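You operate a simulated robot arm through the tools that you are given. There is no shell and no other tool.

You are at the controls of a simulated robot arm. One attempt, no reset.

Task
Check how clear the white jug's water is and set the level clip.
Fine: shut the clarity tube's tap, fill to the top line, put the jug back, let water out till the square shows; the clip goes level with the water. Set down upright: white jug.

It is judged by the outcome, as a careful person would: the job done as asked, and still so three seconds after it is handed in. It fails if anything else is knocked over, pushed out of place, dropped, spilled or broken.

Robot
A 6-joint arm with a two-finger parallel gripper, fixed in place. Base frame: the origin is at the foot of the arm, x ahead of it, y to its left, z up; the work surface is at about z = 800. Units: mm, rad, N and s.
Its first joint turns from -2.897 to 2.897 rad. Payload 3.91 kg.
The TCP is the grasp point between the finger pads, 30 mm short of the fingertips. In the tool frame z runs along the fingers and y along their closing line. The gripper opens to 110 mm. The fingers are 20 mm wide and 10 mm thick; the gripper's body (48 by 112 mm) begins 55 mm behind the TCP.
Orientation is told as [roll, pitch, yaw] about the base's x, y, z axes, in that order, counted from this pose: with the fingers straight down and closing along the base's y, the tool's x points along the base's -x, its y along +y and its z along -z.

Tools
- The arm moves only by the tool arm_command. Its argument "targets" is one flat list of numbers, 6 for each row, row after row: the shift along the tool's x, y, z in cm, then the turn, a rotation vector about the tool's x, y, z in rad. In form: [x, y, z, ax, ay, az, x, y, z, ax, ay, az, ...]. A call has 1 to 20 rows; each row is the pose to reach, as a shift and turn from the pose commanded when the call began, along the tool's axes at that moment. "grip" is the finger opening in cm, from 0 to 11, set as the call begins (left out, the last holds). A row lasts 0.2 s, in which the tool goes at most 50 mm and 0.15 rad; a call with a longer step from one row to the next is refused whole, and so is a gripper value outside its range. Where a pose cannot be reached the arm comes as near as it can. A force on the tool above 40 N (or 10 N above the force at the start of the call, whichever is more), or a blocked arm, ends the call early, and 0.2 s more pass. The fingers move at their own pace (about 153 mm/s each) and stop on an object; they squeeze with about 28 N. The grip force told is the motor's: it shows also when the fingers shut on nothing. Time passes only in rows, and 0.2 s behind the last, so rows that repeat a pose let the fingers close. The reply holds the time, the measured pose of the TCP, the force on the tool along the base axes, the opening and the grip force, in the units named above and with some noise, with the torque about the TCP (base axes, N m) and any sound that the robot's microphone picked up.
- Cameras (640 x 400 px; columns grow to the right, rows downward): "scene" is fixed at [218.9, -498.7, 1380.6]; the picture's right is [-0.93, 0.37, 0.00], its down [-0.24, -0.60, -0.76] and it looks along [-0.28, -0.71, 0.65] (base axes); focal length 214 px, centre (320, 200). "wrist" rides on the gripper at [72, 17, -103] in the tool frame; the picture's right is [-0.23, 0.97, 0.00], its down [-0.76, -0.18, -0.62] and it looks along [-0.61, -0.14, 0.78] (tool axes); focal length 222 px, centre (320, 200).
- get_image(camera): a new picture of that camera. No time passes.
- locate(camera, pixels): for up to 12 pixels [column, row] of the newest picture of that camera ("zoom" is the newest enlarged one), the place [x, y, z] in the base frame of the surface seen there, good to about 2 mm. No time passes.
- zoom(camera, box): a new picture of the part [left, top, right, bottom] of that camera's present view, enlarged. No time passes.
- close_job(): hands the job in; it is judged then, once.

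Open the gripper and draw the arm clear of the work before you hand the job in, unless the task says otherwise.

The tools are called as a command line: name --argument value ..., lists and objects as JSON in quotes. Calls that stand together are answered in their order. arm_command: Moves the arm, as the interface text tells. Its arguments: {"type":"object","properties":{"targets":{"type":"array"},"grip":{"type":"number"}},"required":["targets"]} The other tools are called the same way: get_image (camera) takes a picture; locate (camera, pixels) gives the place of the surface under pixels of a picture; zoom (camera, box) takes an enlarged picture of a part of a camera's view; close_job () hands the job in.

At the start:

```text
t: 0.0
ee_pos: [358.9, -488.1, 1404.7]
tcp_rot: [0.001, 0.0, 0.0]
contact_force: [-1.0, -0.8, 0.5]
moment: [0.01, 0.0, 0.02]
width: 109.8
grip_force: 0.0
```

scene: 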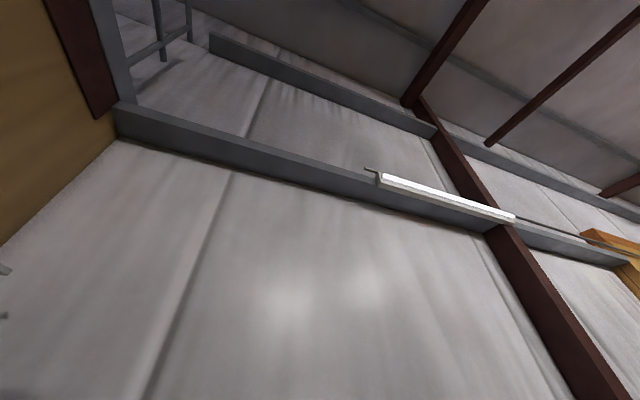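
wrist: 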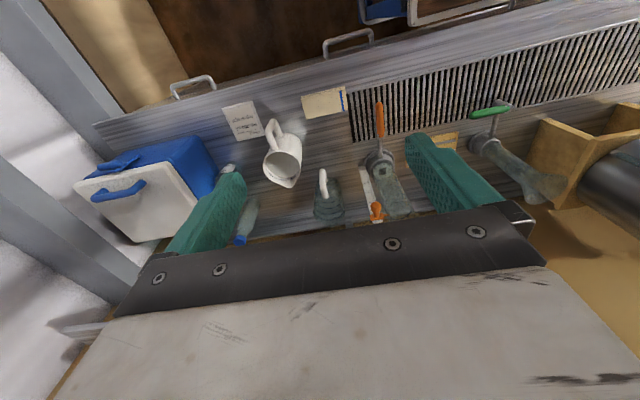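

The scene camera looks at the ceiling, so only the wrist view is useful: a white jug at about (283,165), a glass jug at (327,195), tubes with orange and green taps at (385,170) and (500,150). I zoom in on the wrist view.

zoom --camera "wrist" --box '[200, 80, 420, 260]'

zoom --camera "wrist" --box '[340, 80, 600, 240]'

get_image --camera "scene"

```text
2.22 times, centred on (310, 170) of wrist
```

zoom: 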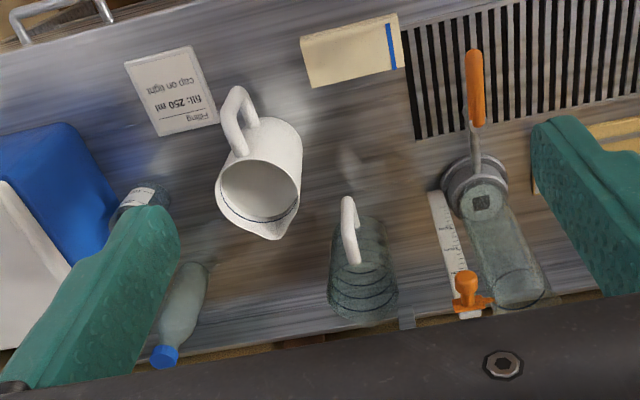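

```text
2.46 times, centred on (470, 160) of wrist
```

zoom: 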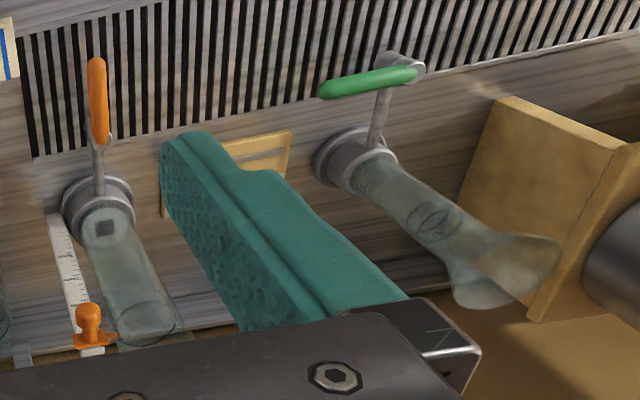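

```text
taken
```

scene: 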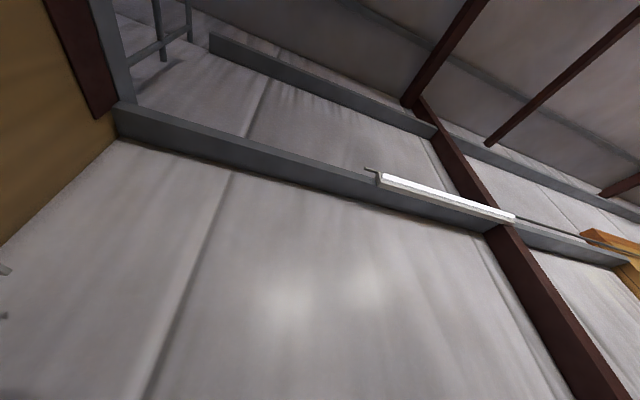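

The square is visible at the bottom of the orange-tap tube (385,160), with a ruler and orange clip alongside. I locate the main features.

locate --camera "wrist" --pixels '[[283, 160], [271, 130], [279, 125], [284, 186], [379, 105], [379, 130], [376, 211], [378, 160], [392, 208], [364, 175], [300, 190], [323, 180]]'

locate --camera "wrist" --pixels '[[380, 102], [380, 135], [375, 205], [372, 210], [382, 215], [375, 218], [366, 190], [372, 164], [384, 160], [400, 214], [330, 210], [320, 130]]'

zoom --camera "wrist" --box '[340, 140, 420, 220]'

```text
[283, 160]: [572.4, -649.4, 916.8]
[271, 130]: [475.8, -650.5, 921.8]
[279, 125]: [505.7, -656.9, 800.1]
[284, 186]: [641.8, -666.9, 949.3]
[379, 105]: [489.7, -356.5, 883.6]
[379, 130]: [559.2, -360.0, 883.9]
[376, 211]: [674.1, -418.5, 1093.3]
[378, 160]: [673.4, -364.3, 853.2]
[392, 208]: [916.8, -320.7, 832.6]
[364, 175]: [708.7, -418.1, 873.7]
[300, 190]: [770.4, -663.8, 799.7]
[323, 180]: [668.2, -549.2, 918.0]
```

```text
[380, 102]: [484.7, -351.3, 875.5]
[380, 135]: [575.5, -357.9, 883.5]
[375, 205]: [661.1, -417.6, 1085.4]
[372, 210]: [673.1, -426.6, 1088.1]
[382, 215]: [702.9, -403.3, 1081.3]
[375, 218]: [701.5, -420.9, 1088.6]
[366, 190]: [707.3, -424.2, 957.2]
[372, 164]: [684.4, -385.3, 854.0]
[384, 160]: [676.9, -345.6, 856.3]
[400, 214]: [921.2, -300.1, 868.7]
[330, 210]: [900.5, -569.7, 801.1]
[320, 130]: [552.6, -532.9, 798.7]
```

```text
5.00 times, centred on (380, 180) of wrist
```

zoom: 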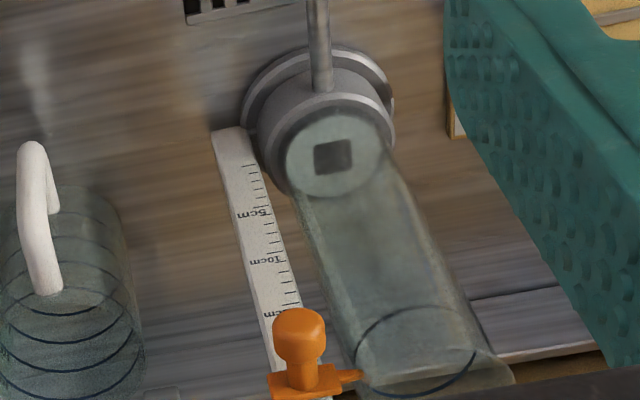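

The orange tap handle lies in line with the spigot (484–575, −357, 884), the tube stands near (690,−360) and the ruler at (705,−420) with its clip at z≈1088. I move closer above the tap for a clearer view.

arm_command --targets '[-1.0, 1.65, 3.95, 0, 0, 0, -2.0, 3.3, 7.9, 0, 0, 0, -3.0, 4.95, 11.85, 0, 0, 0, -4.0, 6.6, 15.8, 0, 0, 0, -5.0, 8.25, 19.75, 0, 0, 0, -6.0, 9.9, 23.7, 0, 0, 0, -7.0, 11.55, 27.65, 0, 0, 0, -8.0, 13.2, 31.6, 0, 0, 0, -9.0, 14.9, 35.5, 0, 0, 0]'

get_image --camera "wrist"

```text
t: 2.0
ee_pos: [449.3, -339.2, 1051.9]
tcp_rot: [0.002, 0.001, 0.0]
contact_force: [-0.5, -0.3, -0.5]
moment: [0.01, -0.04, 0.0]
width: 110.2
grip_force: 0.0
```

```text
taken
```

wrist: 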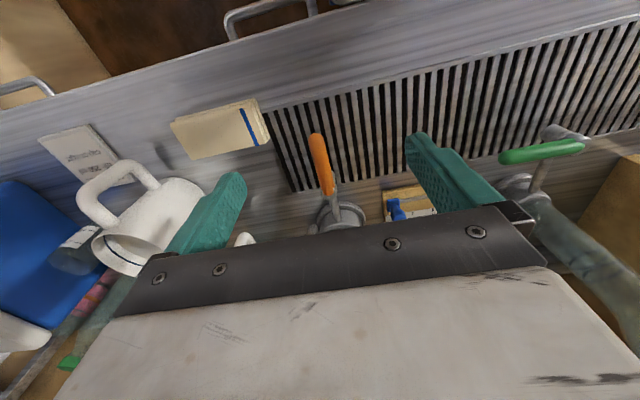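

The tap handle is seen at (322,165); I zoom in on it and on the green one.

zoom --camera "wrist" --box '[270, 110, 400, 240]'

zoom --camera "wrist" --box '[480, 100, 620, 220]'

locate --camera "wrist" --pixels '[[314, 137], [319, 160], [327, 187], [333, 195], [336, 210], [328, 215], [340, 225], [510, 156], [580, 147], [548, 165], [575, 132], [405, 210]]'

zoom --camera "wrist" --box '[30, 80, 280, 280]'

```text
3.08 times, centred on (335, 175) of wrist
```

zoom: 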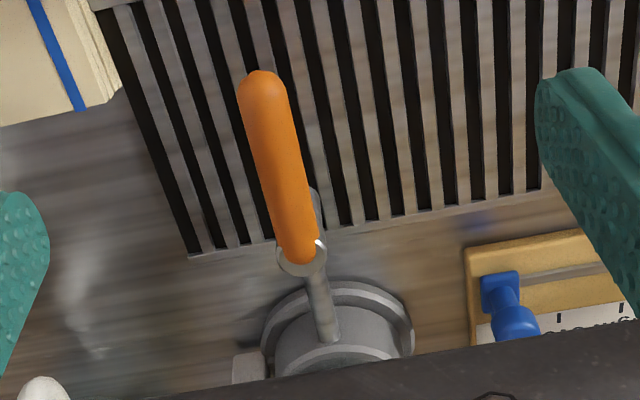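

```text
3.33 times, centred on (550, 160) of wrist
```

zoom: 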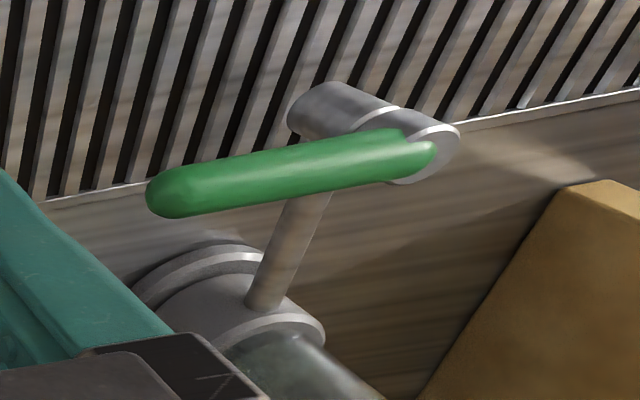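

```text
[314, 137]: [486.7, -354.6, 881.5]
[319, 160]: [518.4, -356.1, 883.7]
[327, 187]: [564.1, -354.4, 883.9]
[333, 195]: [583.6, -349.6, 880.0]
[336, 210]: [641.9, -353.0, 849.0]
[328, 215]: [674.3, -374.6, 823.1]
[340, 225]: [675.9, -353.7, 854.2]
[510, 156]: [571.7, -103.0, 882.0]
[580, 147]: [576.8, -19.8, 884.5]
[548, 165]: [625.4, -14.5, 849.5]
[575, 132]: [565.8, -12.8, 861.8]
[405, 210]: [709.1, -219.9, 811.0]
```

```text
2.00 times, centred on (155, 180) of wrist
```

zoom: 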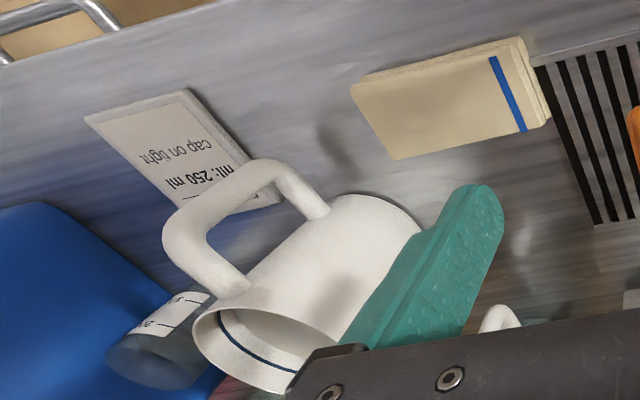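

The orange handle runs from a pivot near (578,−355) back to x≈485 (open), while the green tap shows the shut position pointing to −y. I move the fingers as a narrow fork to straddle the orange handle.

arm_command --targets '[-2.2, -0.55, 3, 0, 0, 0, -4.4, -1.1, 6, 0, 0, 0, -6.6, -1.64, 9, 0, 0, 0, -6.6, -1.64, 12, 0, 0, 0, -6.6, -1.64, 14.2, 0, 0, 0, -6.6, -1.64, 16.2, 0, 0, 0]' --grip 4.0

get_image --camera "wrist"

```text
t: 3.4
ee_pos: [514.4, -354.2, 888.1]
tcp_rot: [0.001, 0.001, 0.001]
contact_force: [-0.2, -0.6, 0.4]
moment: [0.0, -0.01, 0.0]
width: 40.0
grip_force: 0.0
```

```text
taken
```

wrist: 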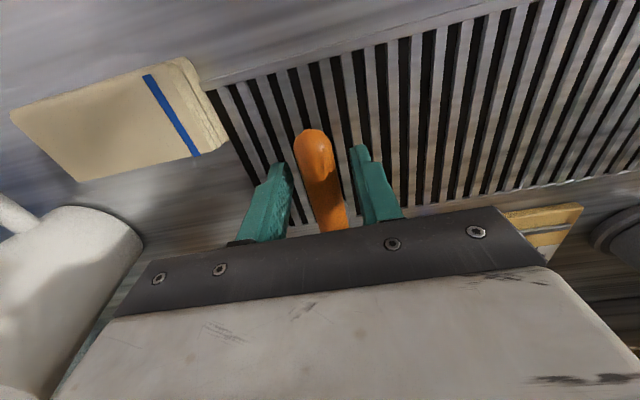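

The handle sits between the fingers at (320,175). I narrow the fork and swing it along a quarter-circle toward −y to shut the tap.

arm_command --targets '[0, 0, 0, 0, 0, 0, -0.059, -0.861, 0, 0, 0, -0.136, -0.233, -1.706, 0, 0, 0, -0.272, -0.521, -2.52, 0, 0, 0, -0.408, -0.917, -3.287, 0, 0, 0, -0.544, -1.412, -3.993, 0, 0, 0, -0.68, -2.0, -4.626, 0, 0, 0, -0.816, -2.668, -5.173, 0, 0, 0, -0.952, -3.404, -5.624, 0, 0, 0, -1.088, -4.192, -5.972, 0, 0, 0, -1.224, -5.021, -6.21, 0, 0, 0, -1.36, -5.879, -6.332, 0, 0, 0, -1.496, -6.535, -6.347, 0, 0, 0, -1.6]' --grip 2.6

get_image --camera "wrist"

```text
t: 6.2
ee_pos: [580.0, -418.6, 887.3]
tcp_rot: [-0.001, 0.001, 1.603]
contact_force: [0.1, -0.1, 0.5]
moment: [-0.02, -0.02, 0.01]
width: 26.2
grip_force: 0.2
```

```text
taken
```

wrist: 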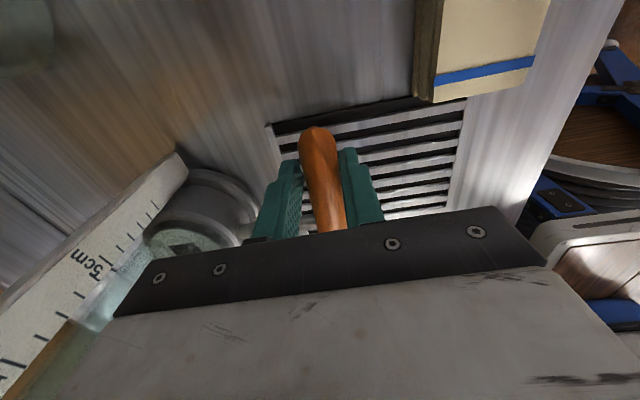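

The handle now appears turned with the fork; I locate points along it to check the angle.

locate --camera "wrist" --pixels '[[315, 135], [320, 160], [327, 190], [331, 215], [185, 245], [170, 160], [80, 250], [205, 180], [240, 235], [445, 75], [20, 370], [150, 200]]'

zoom --camera "wrist" --box '[230, 100, 410, 250]'

```text
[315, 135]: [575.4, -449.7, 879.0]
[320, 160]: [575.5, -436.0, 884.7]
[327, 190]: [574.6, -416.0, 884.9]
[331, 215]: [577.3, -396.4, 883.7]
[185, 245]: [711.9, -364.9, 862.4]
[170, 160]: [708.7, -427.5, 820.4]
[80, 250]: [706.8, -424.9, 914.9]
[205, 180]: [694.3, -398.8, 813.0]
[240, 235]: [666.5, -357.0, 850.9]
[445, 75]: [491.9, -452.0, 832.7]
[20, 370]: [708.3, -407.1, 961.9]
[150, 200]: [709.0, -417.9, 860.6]
```

```text
2.67 times, centred on (320, 175) of wrist
```

zoom: 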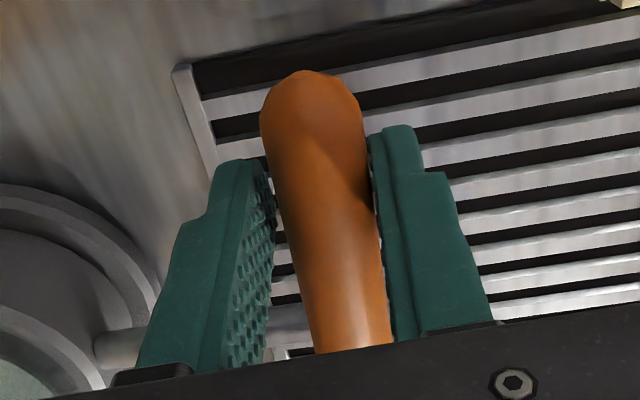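

The handle leans on the trailing finger at about 89°. I push a few mm further to feel the stop and make sure it is fully shut.

arm_command --targets '[0.03, 0.2, 0, 0, 0, 0, 0.03, 0.4, 0, 0, 0, 0, 0.05, 0.6, 0, 0, 0, 0, 0.05, 0.6, 0, 0, 0, 0]'

zoom --camera "wrist" --box '[230, 100, 410, 250]'

```text
t: 7.2
ee_pos: [573.4, -419.5, 887.9]
tcp_rot: [0.0, 0.001, 1.601]
contact_force: [1.1, -0.2, -0.1]
moment: [-0.02, -0.02, 0.0]
width: 26.3
grip_force: 0.9
```

```text
2.67 times, centred on (320, 175) of wrist
```

zoom: 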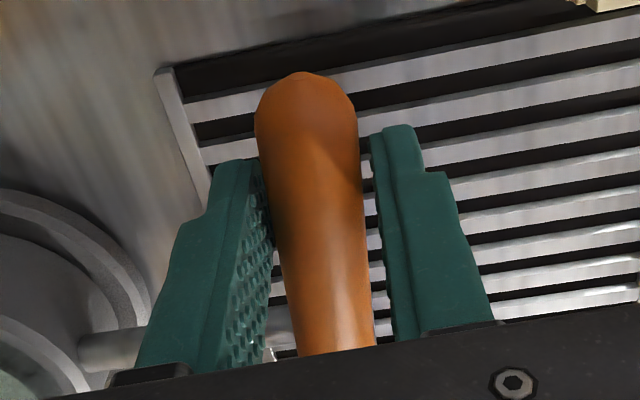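

That move went to −x (tool y now points to −x), only just touching the handle's other side. I push the opposite way, toward +x, to seat it on the stop.

arm_command --targets '[0, -0.4, 0, 0, 0, 0, 0, -0.8, 0, 0, 0, 0, 0, -1.0, 0, 0, 0, 0, 0, -1.2, 0, 0, 0, 0, 0, -1.35, 0, 0, 0, 0]'

locate --camera "wrist" --pixels '[[315, 135], [320, 160], [327, 190], [331, 215]]'

zoom --camera "wrist" --box '[230, 100, 410, 250]'

```text
t: 8.4
ee_pos: [585.6, -419.1, 887.5]
tcp_rot: [0.002, -0.001, 1.6]
contact_force: [-16.0, 5.2, 5.6]
moment: [0.09, 0.3, -0.26]
width: 34.0
grip_force: 7.9
```

```text
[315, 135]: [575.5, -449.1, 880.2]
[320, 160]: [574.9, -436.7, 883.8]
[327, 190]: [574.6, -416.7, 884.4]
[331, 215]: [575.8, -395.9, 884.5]
```

```text
2.67 times, centred on (320, 175) of wrist
```

zoom: 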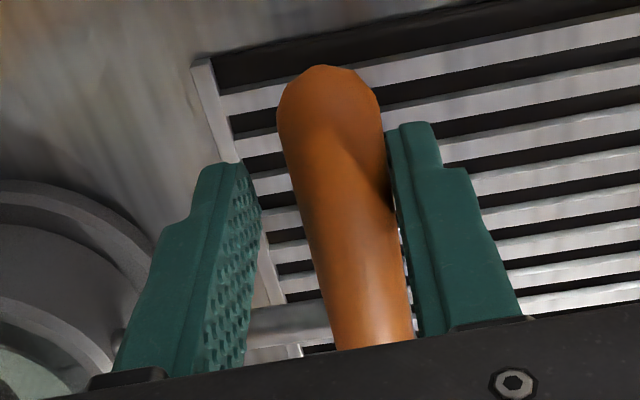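

The handle stops firmly at x≈575 with 16 N: the tap is shut. I back off, lift clear and move above the white jug with the tool turned back to look at its handle.

arm_command --targets '[0, 0.8, 0, 0, 0, 0, 0, 0.8, -3.5, 0, 0, 0, 0, 2.5, -7.5, 0, 0, 0, 0, 4.5, -11.5, 0, 0, 0, 0, 6.5, -15.5, 0, 0, 0, 1, 8, -19.5, 0, 0, 0.14, 3, 8.2, -20, 0, 0, 0.272, 5, 8.5, -20.3, 0, 0, 0.405, 7, 8.7, -20.6, 0, 0, 0.538, 9, 8.9, -21, 0, 0, 0.67, 11, 9.1, -21.3, 0, 0, 0.803, 13, 9.4, -21.6, 0, 0, 0.936, 15, 9.6, -22, 0, 0, 1.069, 17, 9.8, -22.3, 0, 0, 1.201, 19, 10, -22.6, 0, 0, 1.334, 21, 10.3, -22.9, 0, 0, 1.467, 23.1, 10.5, -23.2, 0, 0, 1.6]' --grip 5

get_image --camera "wrist"

```text
t: 12.0
ee_pos: [488.3, -653.7, 1119.0]
tcp_rot: [-0.001, 0.001, -0.002]
contact_force: [-0.4, 1.2, 0.3]
moment: [0.0, 0.0, -0.01]
width: 50.4
grip_force: 0.0
```

```text
taken
```

wrist: 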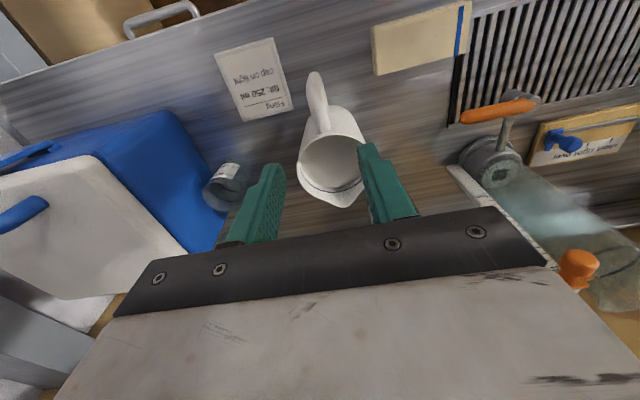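

The tap stays shut (handle crosswise at (497,110)) and the jug is at (332,155). I zoom in and locate its rim and handle.

zoom --camera "wrist" --box '[270, 60, 400, 220]'

locate --camera "wrist" --pixels '[[314, 76], [317, 90], [322, 110], [326, 128], [330, 140], [345, 203], [300, 165], [362, 150], [330, 160], [340, 185], [301, 180], [365, 170]]'

zoom --camera "wrist" --box '[440, 80, 640, 320]'

```text
2.50 times, centred on (335, 140) of wrist
```

zoom: 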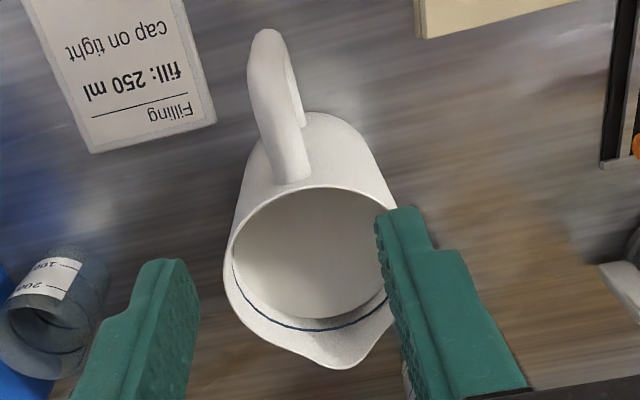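

```text
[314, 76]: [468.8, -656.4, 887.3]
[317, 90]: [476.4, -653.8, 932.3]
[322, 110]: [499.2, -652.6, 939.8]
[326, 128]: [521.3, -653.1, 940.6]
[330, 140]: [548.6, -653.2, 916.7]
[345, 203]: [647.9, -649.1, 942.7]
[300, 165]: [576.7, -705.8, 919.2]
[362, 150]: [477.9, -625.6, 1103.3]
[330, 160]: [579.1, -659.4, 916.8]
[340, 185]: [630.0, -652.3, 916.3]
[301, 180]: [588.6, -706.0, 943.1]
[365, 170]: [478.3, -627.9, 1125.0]
```

```text
1.67 times, centred on (540, 200) of wrist
```

zoom: 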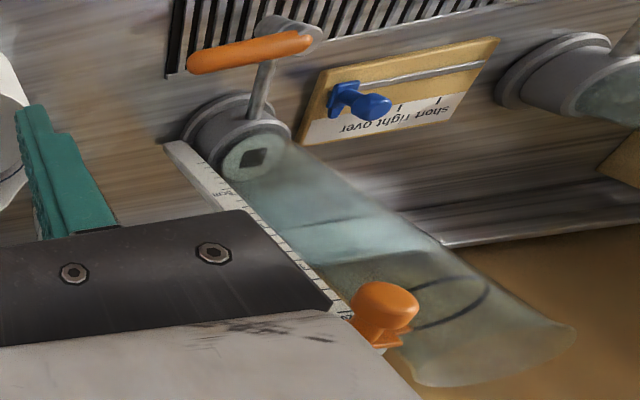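

The water surface in the jug is at z≈917, rim z≈943, centre (580,−653). I locate the tube's features, clip and small board in the latest zoom.

locate --camera "zoom" --pixels '[[252, 157], [330, 215], [410, 315], [485, 280], [450, 310], [430, 250], [570, 330], [430, 385], [380, 290], [370, 345], [400, 330], [500, 340]]'

locate --camera "zoom" --pixels '[[340, 300], [345, 315], [250, 200], [275, 240], [300, 265], [320, 285], [350, 95], [375, 105], [400, 350], [355, 305], [415, 320], [360, 230]]'

zoom --camera "wrist" --box '[520, 90, 640, 170]'

zoom --camera "wrist" --box '[540, 220, 640, 320]'

```text
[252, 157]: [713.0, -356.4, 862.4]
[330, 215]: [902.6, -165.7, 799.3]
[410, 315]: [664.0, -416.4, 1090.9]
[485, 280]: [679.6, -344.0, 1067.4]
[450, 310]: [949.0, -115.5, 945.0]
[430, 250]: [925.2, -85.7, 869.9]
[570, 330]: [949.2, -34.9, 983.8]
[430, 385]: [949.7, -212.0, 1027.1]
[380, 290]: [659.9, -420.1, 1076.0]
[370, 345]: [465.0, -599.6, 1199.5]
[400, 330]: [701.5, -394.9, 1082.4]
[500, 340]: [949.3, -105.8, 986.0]
```

```text
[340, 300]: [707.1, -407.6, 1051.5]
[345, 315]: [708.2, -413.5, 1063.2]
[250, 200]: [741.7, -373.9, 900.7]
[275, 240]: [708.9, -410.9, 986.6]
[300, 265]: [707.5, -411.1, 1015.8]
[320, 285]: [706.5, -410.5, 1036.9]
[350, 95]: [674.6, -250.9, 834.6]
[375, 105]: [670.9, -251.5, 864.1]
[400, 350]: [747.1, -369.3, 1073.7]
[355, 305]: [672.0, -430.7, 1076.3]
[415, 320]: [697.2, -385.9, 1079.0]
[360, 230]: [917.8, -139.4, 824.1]
```

```text
5.00 times, centred on (580, 130) of wrist
```

zoom: 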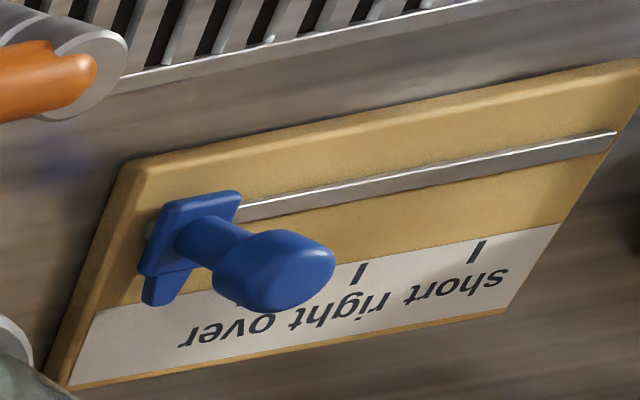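

```text
4.00 times, centred on (590, 270) of wrist
```

zoom: 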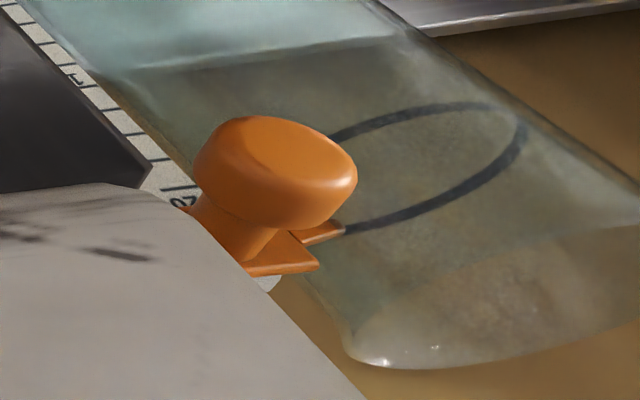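

The tube's axis is near (713,−357) with a ring line around z≈1067. I fly up over the tube to look down into it.

arm_command --targets '[0, 0, -4.5, 0, 0, 0, 0, 1, -9, 0, 0, 0, -2, 4, -12, 0, 0, 0, -5, 7, -12.8, 0, 0, 0, -8, 10.5, -12.8, 0, 0, 0, -11, 14, -12.8, 0, 0, 0, -14, 17.5, -12.8, 0, 0, 0, -17, 21, -12.8, 0, 0, 0, -20, 24.5, -12.8, 0, 0, 0, -22.4, 28, -12.8, 0, 0, 0]'

get_image --camera "wrist"

zoom --camera "wrist" --box '[260, 20, 400, 160]'

```text
t: 14.2
ee_pos: [712.7, -371.8, 1246.5]
tcp_rot: [0.0, -0.001, -0.001]
contact_force: [0.8, -0.5, -0.6]
moment: [0.04, -0.01, -0.04]
width: 50.0
grip_force: 0.1
```

```text
taken
```

wrist: 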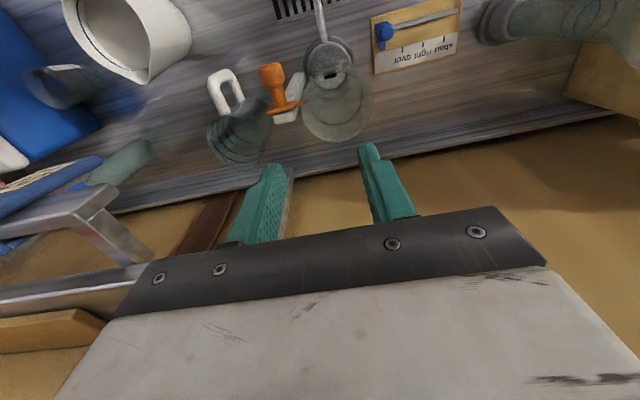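

```text
2.86 times, centred on (330, 90) of wrist
```

zoom: 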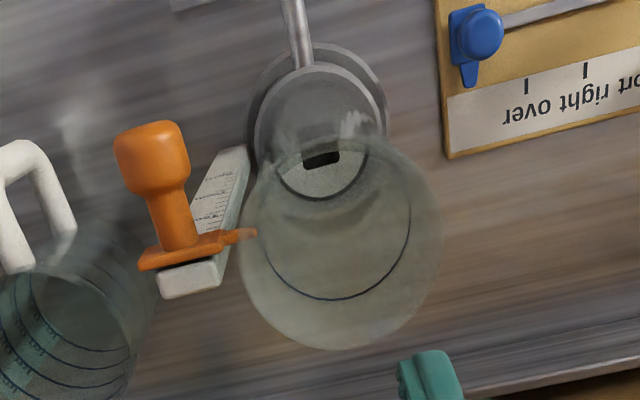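

I can see the flared mouth of the tube (zoom ~(340,250)) with the line ring within, the square partly visible at the bottom. I locate the mouth edge, line and clip.

locate --camera "zoom" --pixels '[[243, 260], [439, 230], [340, 346], [335, 297], [408, 240], [265, 250], [320, 160], [320, 190], [240, 233], [190, 285], [160, 145], [200, 235]]'

locate --camera "zoom" --pixels '[[250, 290], [437, 260], [300, 340], [380, 340], [338, 300], [365, 287], [300, 286], [340, 145], [380, 160], [340, 250], [255, 231], [190, 262]]'

```text
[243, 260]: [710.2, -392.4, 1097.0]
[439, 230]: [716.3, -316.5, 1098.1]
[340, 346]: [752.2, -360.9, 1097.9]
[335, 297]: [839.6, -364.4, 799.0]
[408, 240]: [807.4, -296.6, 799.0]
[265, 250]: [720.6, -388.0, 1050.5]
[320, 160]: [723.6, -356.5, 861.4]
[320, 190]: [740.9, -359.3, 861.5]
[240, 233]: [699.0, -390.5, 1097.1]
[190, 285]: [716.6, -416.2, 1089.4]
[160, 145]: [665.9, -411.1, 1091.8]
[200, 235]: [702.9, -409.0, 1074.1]
```

```text
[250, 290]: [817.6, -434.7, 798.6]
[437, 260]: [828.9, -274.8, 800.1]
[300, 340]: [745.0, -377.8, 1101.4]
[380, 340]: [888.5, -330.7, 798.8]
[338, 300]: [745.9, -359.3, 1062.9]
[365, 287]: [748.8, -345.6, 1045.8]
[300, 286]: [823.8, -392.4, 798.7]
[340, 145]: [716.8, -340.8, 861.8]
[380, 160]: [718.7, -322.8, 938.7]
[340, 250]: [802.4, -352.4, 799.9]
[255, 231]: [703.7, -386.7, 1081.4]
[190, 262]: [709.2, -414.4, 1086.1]
```

The mouth rim is at z≈1098 (radius ~39, centre (713,−356)) and the top line at z≈1063. To pour I want the tool horizontal with the camera on top, so I first turn the tool half a turn while moving toward the jug at a safe height.

arm_command --targets '[1.165, -0.94, 0.23, 0, 0, 0.148, 2.33, -1.88, 0.46, 0, 0, 0.296, 3.495, -2.82, 0.69, 0, 0, 0.444, 4.66, -3.76, 0.92, 0, 0, 0.592, 5.825, -4.7, 1.15, 0, 0, 0.74, 6.99, -5.64, 1.38, 0, 0, 0.888, 8.155, -6.58, 1.61, 0, 0, 1.036, 9.32, -7.52, 1.84, 0, 0, 1.184, 10.485, -8.46, 2.07, 0, 0, 1.332, 11.65, -9.4, 2.3, 0, 0, 1.48, 12.815, -10.34, 2.53, 0, 0, 1.628, 13.98, -11.28, 2.76, 0, 0, 1.776, 15.145, -12.22, 2.99, 0, 0, 1.924, 16.31, -13.16, 3.22, 0, 0, 2.072, 17.475, -14.1, 3.45, 0, 0, 2.22, 18.64, -15.04, 3.68, 0, 0, 2.368, 19.805, -15.98, 3.91, 0, 0, 2.516, 20.97, -16.92, 4.14, 0, 0, 2.664, 22.135, -17.86, 4.37, 0, 0, 2.812, 23.3, -18.8, 4.6, 0, 0, 2.96]'

get_image --camera "wrist"

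```text
t: 18.4
ee_pos: [480.4, -562.9, 1201.4]
tcp_rot: [-0.002, -0.001, -2.962]
contact_force: [-0.4, 1.2, -0.2]
moment: [-0.02, 0.03, -0.06]
width: 50.1
grip_force: 0.2
```

```text
taken
```

wrist: 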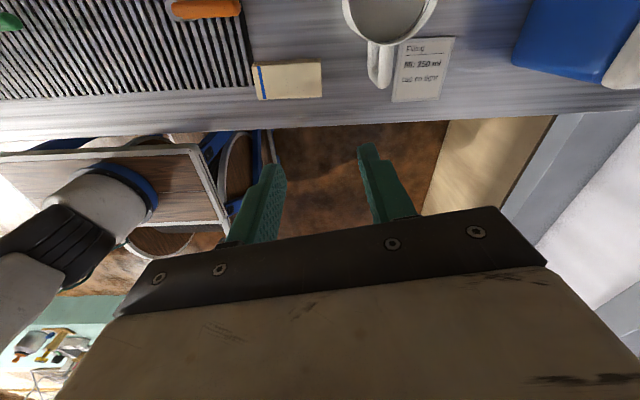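

The turn worked (yaw −2.96). I finish the half turn while moving behind the jug handle to about (400,−653,1150).

arm_command --targets '[-2.4, 1.86, 1.25, 0, 0, 0.06, -4.8, 3.7, 2.5, 0, 0, 0.12, -7.2, 5.6, 3.75, 0, 0, 0.1796, -9.48, 7.43, 5, 0, 0, 0.1796]'

arm_command --targets '[0, 0, 0, 0, 0.14, 0, 0, 0, 0, 0, 0.28, 0, 0, 0, 0, 0, 0.42, 0, 0, 0, 0, 0, 0.56, 0, 0, 0, 0, 0, 0.7, 0, 0, 0, 0, 0, 0.84, 0, 0, 0, 0, 0, 0.98, 0, 0, 0, 0, 0, 1.12, 0, 0, 0, 0, 0, 1.26, 0, 0, 0, 0, 0, 1.4, 0, 0, 0, 0, 0, 1.5, 0]'

get_image --camera "wrist"

```text
t: 19.4
ee_pos: [400.8, -652.0, 1149.9]
tcp_rot: [0.001, -0.001, -3.14]
contact_force: [0.9, 0.2, -0.5]
moment: [-0.05, 0.02, 0.05]
width: 50.1
grip_force: 0.1
```

```text
t: 21.8
ee_pos: [400.0, -652.4, 1152.5]
tcp_rot: [0.011, 1.5, -3.127]
contact_force: [0.0, 0.4, -0.3]
moment: [0.05, 0.01, -0.04]
width: 50.2
grip_force: 0.1
```

```text
taken
```

wrist: 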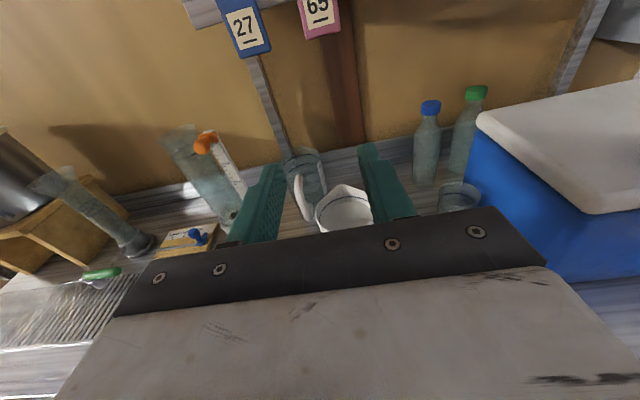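

The tool is horizontal with the camera on top; the jug shows between the fingers at (345,210). I descend to the level of the handle's top bar, staying behind it.

arm_command --targets '[-4.4, 0.05, 0.3, 0, 0, 0, -8.8, 0.09, 0.6, 0, 0, 0, -13.2, 0.09, 0.9, 0, 0, 0, -17.6, 0.09, 1.2, 0, 0, 0, -22.1, 0.09, 1.55, 0, 0, 0]'

get_image --camera "wrist"

zoom --camera "wrist" --box '[240, 100, 400, 240]'

```text
t: 23.0
ee_pos: [402.8, -653.0, 931.5]
tcp_rot: [0.015, 1.501, -3.126]
contact_force: [-0.4, 0.3, -0.3]
moment: [0.0, 0.02, 0.0]
width: 50.0
grip_force: 0.0
```

```text
taken
```

wrist: 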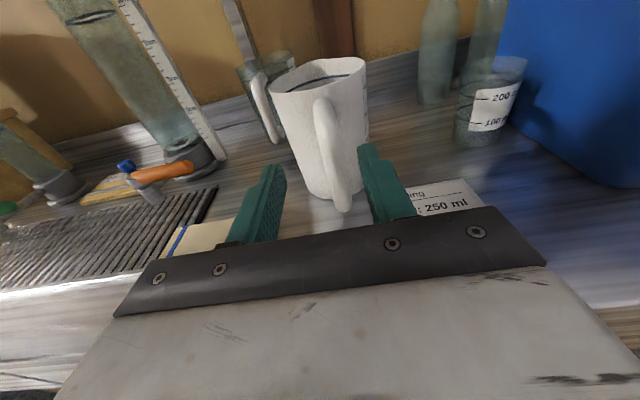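

```text
2.86 times, centred on (320, 170) of wrist
```

zoom: 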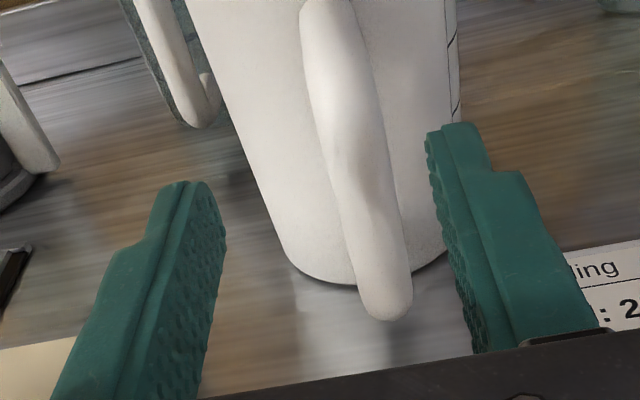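

I see the handle between the fingers from (322,100) to (343,205). I locate points along it to set grip height and depth.

locate --camera "wrist" --pixels '[[320, 103], [324, 115], [328, 135], [332, 155], [337, 180], [343, 205], [316, 130], [338, 130], [290, 90], [365, 65], [310, 83], [345, 75]]'

zoom --camera "wrist" --box '[260, 40, 380, 140]'

```text
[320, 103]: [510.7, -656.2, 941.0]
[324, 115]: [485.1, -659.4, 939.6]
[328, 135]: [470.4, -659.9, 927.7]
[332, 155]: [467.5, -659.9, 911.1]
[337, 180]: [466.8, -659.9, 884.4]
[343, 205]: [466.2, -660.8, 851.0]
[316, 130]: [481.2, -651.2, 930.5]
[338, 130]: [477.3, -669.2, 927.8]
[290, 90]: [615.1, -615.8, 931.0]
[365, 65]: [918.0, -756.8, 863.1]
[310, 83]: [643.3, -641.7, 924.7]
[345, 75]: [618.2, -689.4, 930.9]
```

```text
4.00 times, centred on (320, 90) of wrist
```

zoom: 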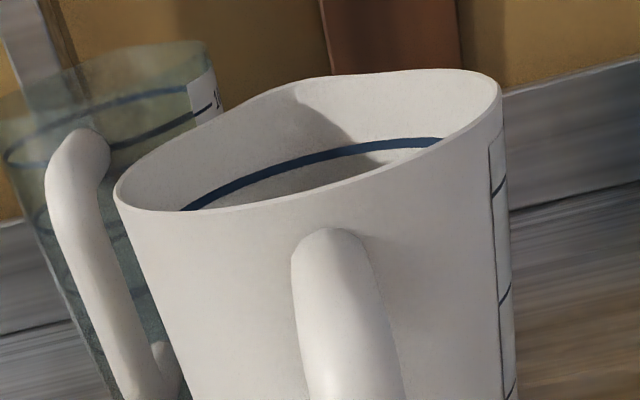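

The handle's bar is centred near y≈−660 at x≈475, top bar at z≈931, slightly angled (~4°). I advance the open fingers along the top bar to (487,−659.5,931).

arm_command --targets '[0.0, 0.65, 0, 0.07, 0, 0, 0.2, 0.65, 3, 0.07, 0, 0, 0.4, 0.65, 6, 0.07, 0, 0, 0.55, 0.65, 8.35, 0.07, 0, 0]'

get_image --camera "wrist"

zoom --camera "wrist" --box '[220, 80, 420, 250]'

```text
t: 24.0
ee_pos: [483.5, -661.2, 930.2]
tcp_rot: [-0.079, 1.502, 3.136]
contact_force: [0.3, 0.6, -0.6]
moment: [-0.03, 0.02, -0.01]
width: 50.3
grip_force: 0.2
```

```text
taken
```

wrist: 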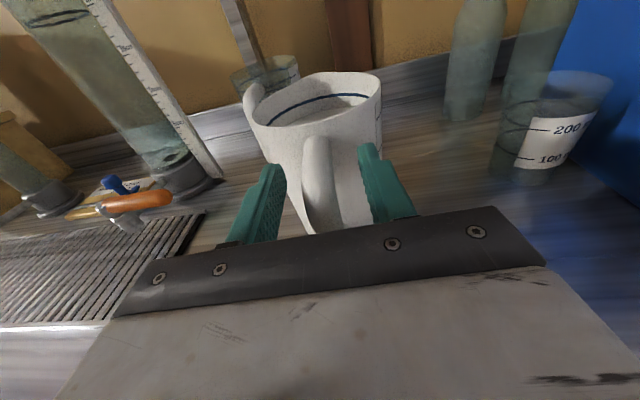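

```text
2.35 times, centred on (320, 165) of wrist
```

zoom: 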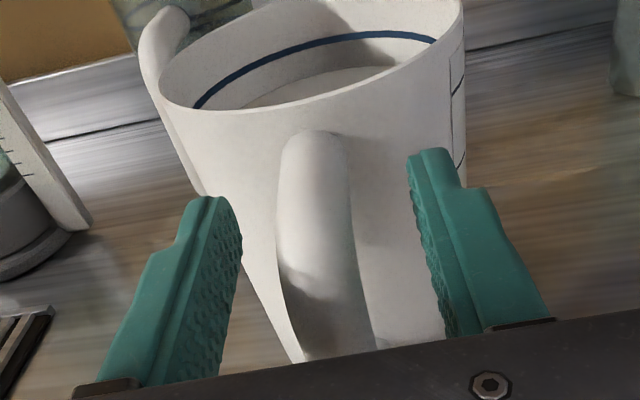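

The handle sits centred between the fingers at (322,170). I check the clearance to the body before closing.

locate --camera "wrist" --pixels '[[318, 142], [318, 160], [320, 180], [322, 200], [310, 165], [330, 165], [280, 165], [362, 150], [270, 170], [375, 150], [300, 85], [330, 100]]'

```text
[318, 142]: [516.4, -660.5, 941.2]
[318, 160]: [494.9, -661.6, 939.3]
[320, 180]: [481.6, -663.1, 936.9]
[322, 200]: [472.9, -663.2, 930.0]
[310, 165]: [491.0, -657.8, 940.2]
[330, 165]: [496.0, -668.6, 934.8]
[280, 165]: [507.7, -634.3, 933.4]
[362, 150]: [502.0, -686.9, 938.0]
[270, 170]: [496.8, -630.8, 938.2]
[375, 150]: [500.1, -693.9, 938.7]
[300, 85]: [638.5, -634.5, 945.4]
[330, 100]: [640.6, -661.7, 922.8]
```

The handle is centred at y≈−661 with the fingertips ~12 mm short of the body. I close the grip.

arm_command --targets '[0, 0, 0, 0, 0, 0, 0, 0, 0, 0, 0, 0, 0, 0, 0, 0, 0, 0, 0, 0, 0, 0, 0, 0, 0, 0, 0, 0, 0, 0]' --grip 0

get_image --camera "wrist"

```text
t: 25.2
ee_pos: [483.9, -660.8, 930.4]
tcp_rot: [-0.075, 1.5, 3.138]
contact_force: [0.4, -0.3, -0.4]
moment: [-0.04, -0.2, -0.02]
width: 19.3
grip_force: 27.7
```

```text
taken
```

wrist: 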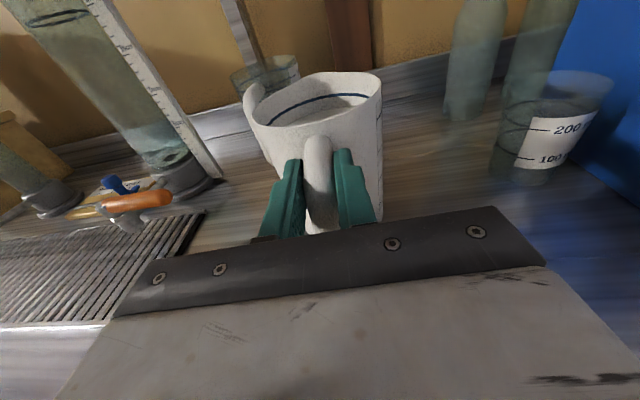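

The grip holds the handle at 19.3 mm. I lift just a few mm as a slip test.

arm_command --targets '[0.2, 0, 0, 0, 0, 0, 0.4, 0, 0, 0, 0, 0, 0.6, 0, 0, 0, 0, 0, 0.8, 0, 0, 0, 0, 0, 0.8, 0, 0, 0, 0, 0]'

get_image --camera "wrist"

locate --camera "wrist" --pixels '[[318, 142], [300, 85], [262, 125], [375, 80], [300, 110], [330, 100], [345, 100]]'

```text
t: 26.4
ee_pos: [485.1, -659.1, 937.1]
tcp_rot: [-0.079, 1.499, 3.131]
contact_force: [0.6, 0.0, -8.9]
moment: [-0.06, 0.73, 0.0]
width: 19.9
grip_force: 28.1
```

```text
taken
```

wrist: 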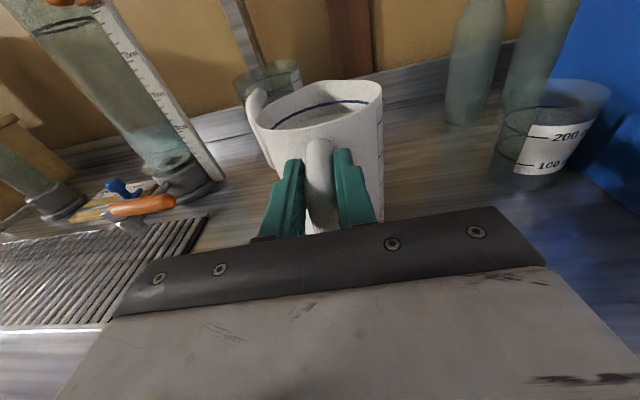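

```text
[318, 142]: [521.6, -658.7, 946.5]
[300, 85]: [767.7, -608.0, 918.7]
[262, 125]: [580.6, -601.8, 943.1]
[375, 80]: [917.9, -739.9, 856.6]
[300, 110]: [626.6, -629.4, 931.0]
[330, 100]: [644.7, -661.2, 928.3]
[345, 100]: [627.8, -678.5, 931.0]
```

The handle rose ~7 mm with 8.9 N and 0.73 N·m, but the far rim barely rose, so the jug tipped slightly. I lift a few mm more to see whether it holds or slips.

arm_command --targets '[0.1, 0, 0, 0, 0, 0, 0.2, 0, 0, 0, 0, 0, 0.3, 0, 0, 0, 0, 0, 0.3, 0, 0, 0, 0, 0]'

get_image --camera "wrist"

locate --camera "wrist" --pixels '[[318, 142], [335, 83], [262, 125], [300, 110], [320, 160]]'

```text
t: 27.4
ee_pos: [484.2, -658.8, 940.9]
tcp_rot: [-0.083, 1.501, 3.133]
contact_force: [-0.2, 0.3, -9.4]
moment: [-0.03, 0.69, 0.01]
width: 19.6
grip_force: 27.4
```

```text
taken
```

wrist: 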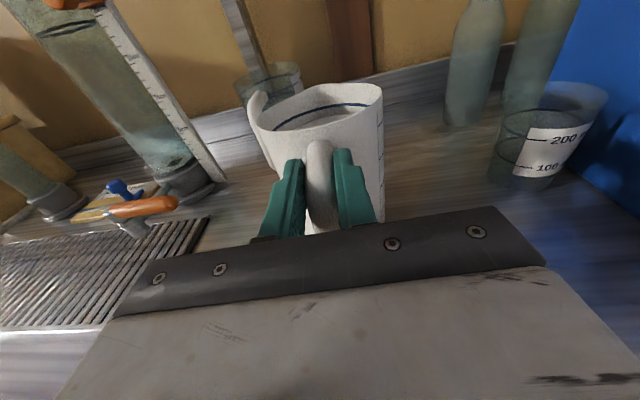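

```text
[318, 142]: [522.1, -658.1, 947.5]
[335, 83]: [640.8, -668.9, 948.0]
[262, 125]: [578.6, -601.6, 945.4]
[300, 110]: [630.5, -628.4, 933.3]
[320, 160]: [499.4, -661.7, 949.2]
```

The jug slips in pitch at ~0.7 N·m, so the handle grip cannot hold it full. I set it flat again, release, and retreat to consider holding it round the body.

arm_command --targets '[-0.3, 0, 0, 0, 0, 0, -0.6, 0, 0, 0, 0, 0, -0.9, 0, 0, 0, 0, 0, -1.1, 0, 0, 0, 0, 0, -1.1, 0, 0, 0, 0, 0]'

arm_command --targets '[0, 0, 0, 0, 0, 0, 0, 0, 0, 0, 0, 0, 0, 0, 0, 0, 0, 0, 0, 0, -3, 0, 0, 0, 0, 0, -6, 0, 0, 0, 0, 0, -9, 0, 0, 0]' --grip 5

get_image --camera "wrist"

zoom --camera "wrist" --box '[240, 40, 400, 220]'

```text
t: 28.6
ee_pos: [482.5, -659.2, 930.3]
tcp_rot: [-0.068, 1.501, -3.137]
contact_force: [-5.5, -0.4, 6.4]
moment: [0.04, -0.71, 0.0]
width: 19.6
grip_force: 28.2
```

```text
t: 30.0
ee_pos: [395.7, -663.7, 937.9]
tcp_rot: [-0.076, 1.5, 3.14]
contact_force: [0.4, 0.5, 0.0]
moment: [-0.02, -0.01, 0.02]
width: 49.9
grip_force: 0.1
```

```text
taken
```

wrist: 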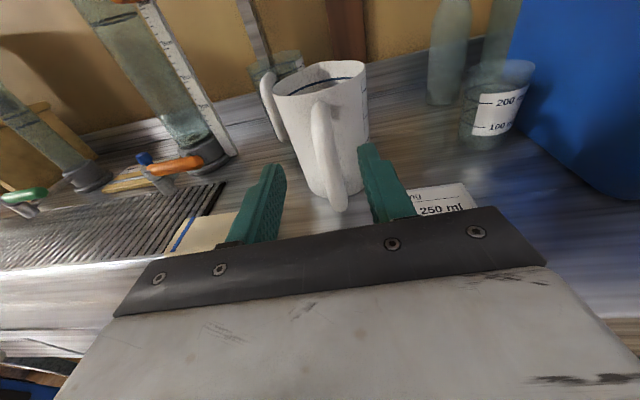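

```text
2.22 times, centred on (320, 130) of wrist
```

zoom: 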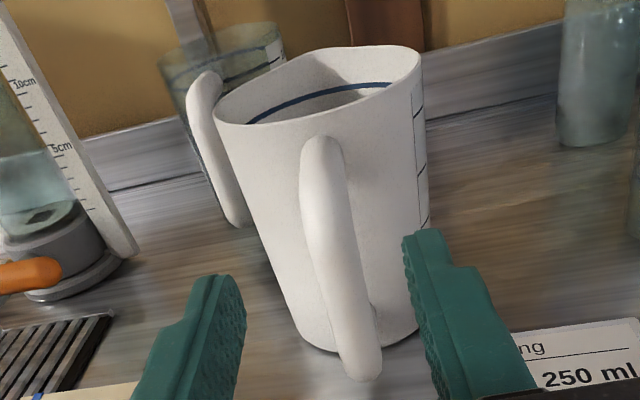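

The jug stands flat again. I measure its body silhouette at several heights for a body grip.

locate --camera "zoom" --pixels '[[218, 125], [240, 190], [262, 240], [285, 300], [300, 338], [419, 90], [423, 150], [425, 200], [424, 225], [330, 343], [390, 345], [350, 375]]'

locate --camera "zoom" --pixels '[[215, 118], [230, 165], [420, 60], [411, 50], [350, 50], [300, 60], [250, 85], [222, 105], [300, 122], [370, 105], [320, 140], [405, 330]]'

```text
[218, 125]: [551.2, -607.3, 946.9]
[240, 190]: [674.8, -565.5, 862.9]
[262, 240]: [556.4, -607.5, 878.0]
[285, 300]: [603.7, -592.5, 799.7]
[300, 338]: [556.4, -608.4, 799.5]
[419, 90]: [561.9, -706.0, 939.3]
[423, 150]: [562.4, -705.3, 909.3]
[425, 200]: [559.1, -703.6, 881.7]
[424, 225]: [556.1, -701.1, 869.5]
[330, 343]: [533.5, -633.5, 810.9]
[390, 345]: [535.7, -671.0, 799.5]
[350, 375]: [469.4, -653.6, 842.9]
```

```text
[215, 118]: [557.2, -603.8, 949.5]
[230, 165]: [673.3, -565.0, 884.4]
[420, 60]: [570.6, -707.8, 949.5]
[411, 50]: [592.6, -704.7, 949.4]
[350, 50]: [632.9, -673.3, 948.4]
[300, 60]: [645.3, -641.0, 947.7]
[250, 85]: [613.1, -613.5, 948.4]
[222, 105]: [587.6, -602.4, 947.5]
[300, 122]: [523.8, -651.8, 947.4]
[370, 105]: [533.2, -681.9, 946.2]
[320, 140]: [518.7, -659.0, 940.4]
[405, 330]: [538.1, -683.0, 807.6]
```

The body looks slightly tapered; I sample points on its front surface at several heights to measure that.

locate --camera "zoom" --pixels '[[270, 150], [278, 190], [288, 235], [297, 275], [305, 310], [312, 335], [385, 130], [388, 180], [390, 230], [393, 275], [396, 310], [398, 335]]'

zoom --camera "wrist" --box '[270, 50, 390, 220]'

```text
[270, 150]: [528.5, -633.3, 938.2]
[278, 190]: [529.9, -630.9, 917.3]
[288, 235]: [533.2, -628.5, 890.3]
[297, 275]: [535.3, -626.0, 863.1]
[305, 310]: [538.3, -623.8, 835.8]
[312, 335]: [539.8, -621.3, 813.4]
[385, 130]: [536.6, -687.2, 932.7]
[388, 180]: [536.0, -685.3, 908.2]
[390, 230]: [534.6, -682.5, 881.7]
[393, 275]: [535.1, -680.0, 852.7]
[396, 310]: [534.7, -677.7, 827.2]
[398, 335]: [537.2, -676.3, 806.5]
```

```text
2.35 times, centred on (330, 135) of wrist
```

zoom: 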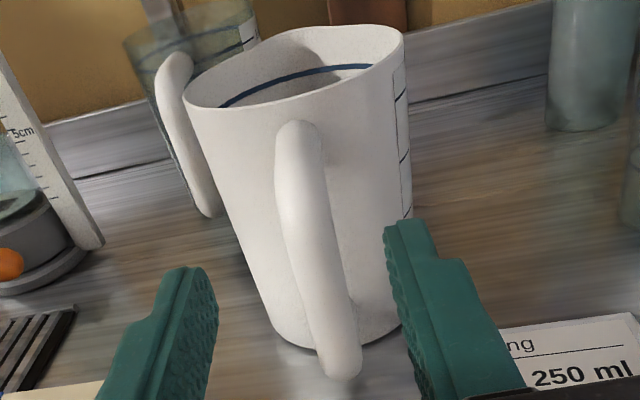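

The body tapers (R≈54 at rim to ≈49 at foot), so a parallel body grip is poor. A vertical grip with the fingers along the handle's straight upright bar gives a much longer contact; I raise and turn the tool back to pointing down for that.

arm_command --targets '[4.5, 0, 0, 0, -0.14, 0, 9, 0, 0, 0, -0.28, 0, 13.5, 0, 0, 0, -0.42, 0, 18, 0, 0, 0, -0.56, 0, 18, 0, 0, 0, -0.7, 0, 18, 0, 0, 0, -0.84, 0, 18, 0, 0, 0, -0.98, 0, 18, 0, 0, 0, -1.12, 0, 18, 0, 0, 0, -1.26, 0, 18, 0, 0, 0, -1.4, 0, 18, 0, 0, 0, -1.5, 0]'

```text
t: 32.4
ee_pos: [406.3, -665.2, 1116.1]
tcp_rot: [-0.005, -0.002, -3.072]
contact_force: [-0.6, 0.0, 0.4]
moment: [0.0, -0.02, -0.02]
width: 50.1
grip_force: 0.0
```

The tool points down again (yaw −3.07). I turn it back half a turn while moving above the handle.

arm_command --targets '[0.4, 0, 0, 0, 0, -0.149, 0.8, 0, 0, 0, 0, -0.298, 1.2, 0, 0, 0, 0, -0.447, 1.6, 0, 0, 0, 0, -0.596, 2.0, 0, 0, 0, 0, -0.745, 2.4, 0, 0, 0, 0, -0.894, 2.8, 0, 0, 0, 0, -1.043, 3.2, 0, 0, 0, 0, -1.192, 3.6, 0, 0, 0, 0, -1.341, 4.0, 0, 0, 0, 0, -1.49, 4.4, 0, 0, 0, 0, -1.639, 4.8, 0, 0, 0, 0, -1.788, 5.2, 0, 0, 0, 0, -1.937, 5.6, 0, 0, 0, 0, -2.086, 6.0, 0, 0, 0, 0, -2.235, 6.4, 0, 0, 0, 0, -2.384, 6.8, 0, 0, 0, 0, -2.533, 7.2, 0, 0, 0, 0, -2.682, 7.5, 0, 0, 0, 0, -2.831, 7.5, 0, 0, 0, 0, -2.98]'

get_image --camera "wrist"

```text
t: 36.6
ee_pos: [481.9, -659.6, 1115.9]
tcp_rot: [0.006, 0.001, -0.087]
contact_force: [-0.1, -0.1, 0.0]
moment: [-0.02, -0.02, 0.02]
width: 50.0
grip_force: 0.1
```

```text
taken
```

wrist: 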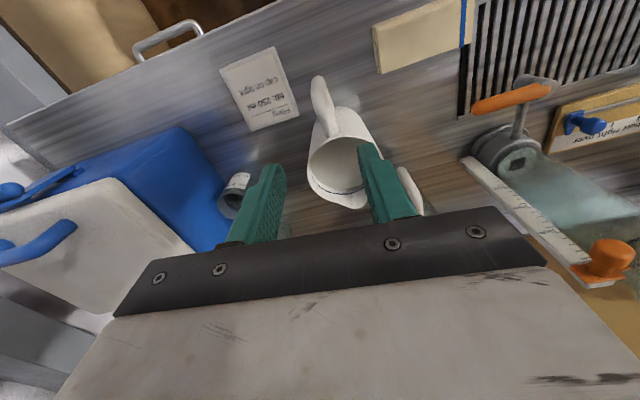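

The tool is over the handle at (322,100). I locate the handle's top line to align yaw and position.

zoom --camera "wrist" --box '[270, 60, 390, 220]'

locate --camera "wrist" --pixels '[[318, 82], [320, 92], [324, 110], [328, 125], [331, 133], [355, 205], [312, 85], [325, 80], [317, 110], [332, 108], [310, 165], [345, 190]]'

```text
2.50 times, centred on (330, 140) of wrist
```

zoom: 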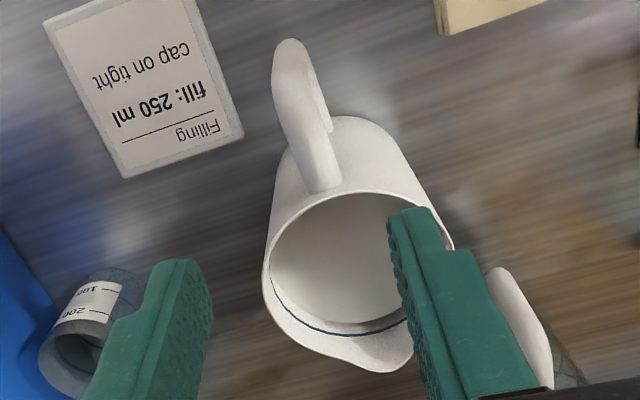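

```text
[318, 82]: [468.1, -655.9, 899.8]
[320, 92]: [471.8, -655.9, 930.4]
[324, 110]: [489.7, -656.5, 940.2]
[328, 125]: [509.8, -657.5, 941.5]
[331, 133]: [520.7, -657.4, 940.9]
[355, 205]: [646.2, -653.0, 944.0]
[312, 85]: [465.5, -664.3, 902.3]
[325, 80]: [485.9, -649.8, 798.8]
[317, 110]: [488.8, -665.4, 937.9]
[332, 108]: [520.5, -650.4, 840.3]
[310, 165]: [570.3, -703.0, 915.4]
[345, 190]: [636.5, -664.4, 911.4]
```

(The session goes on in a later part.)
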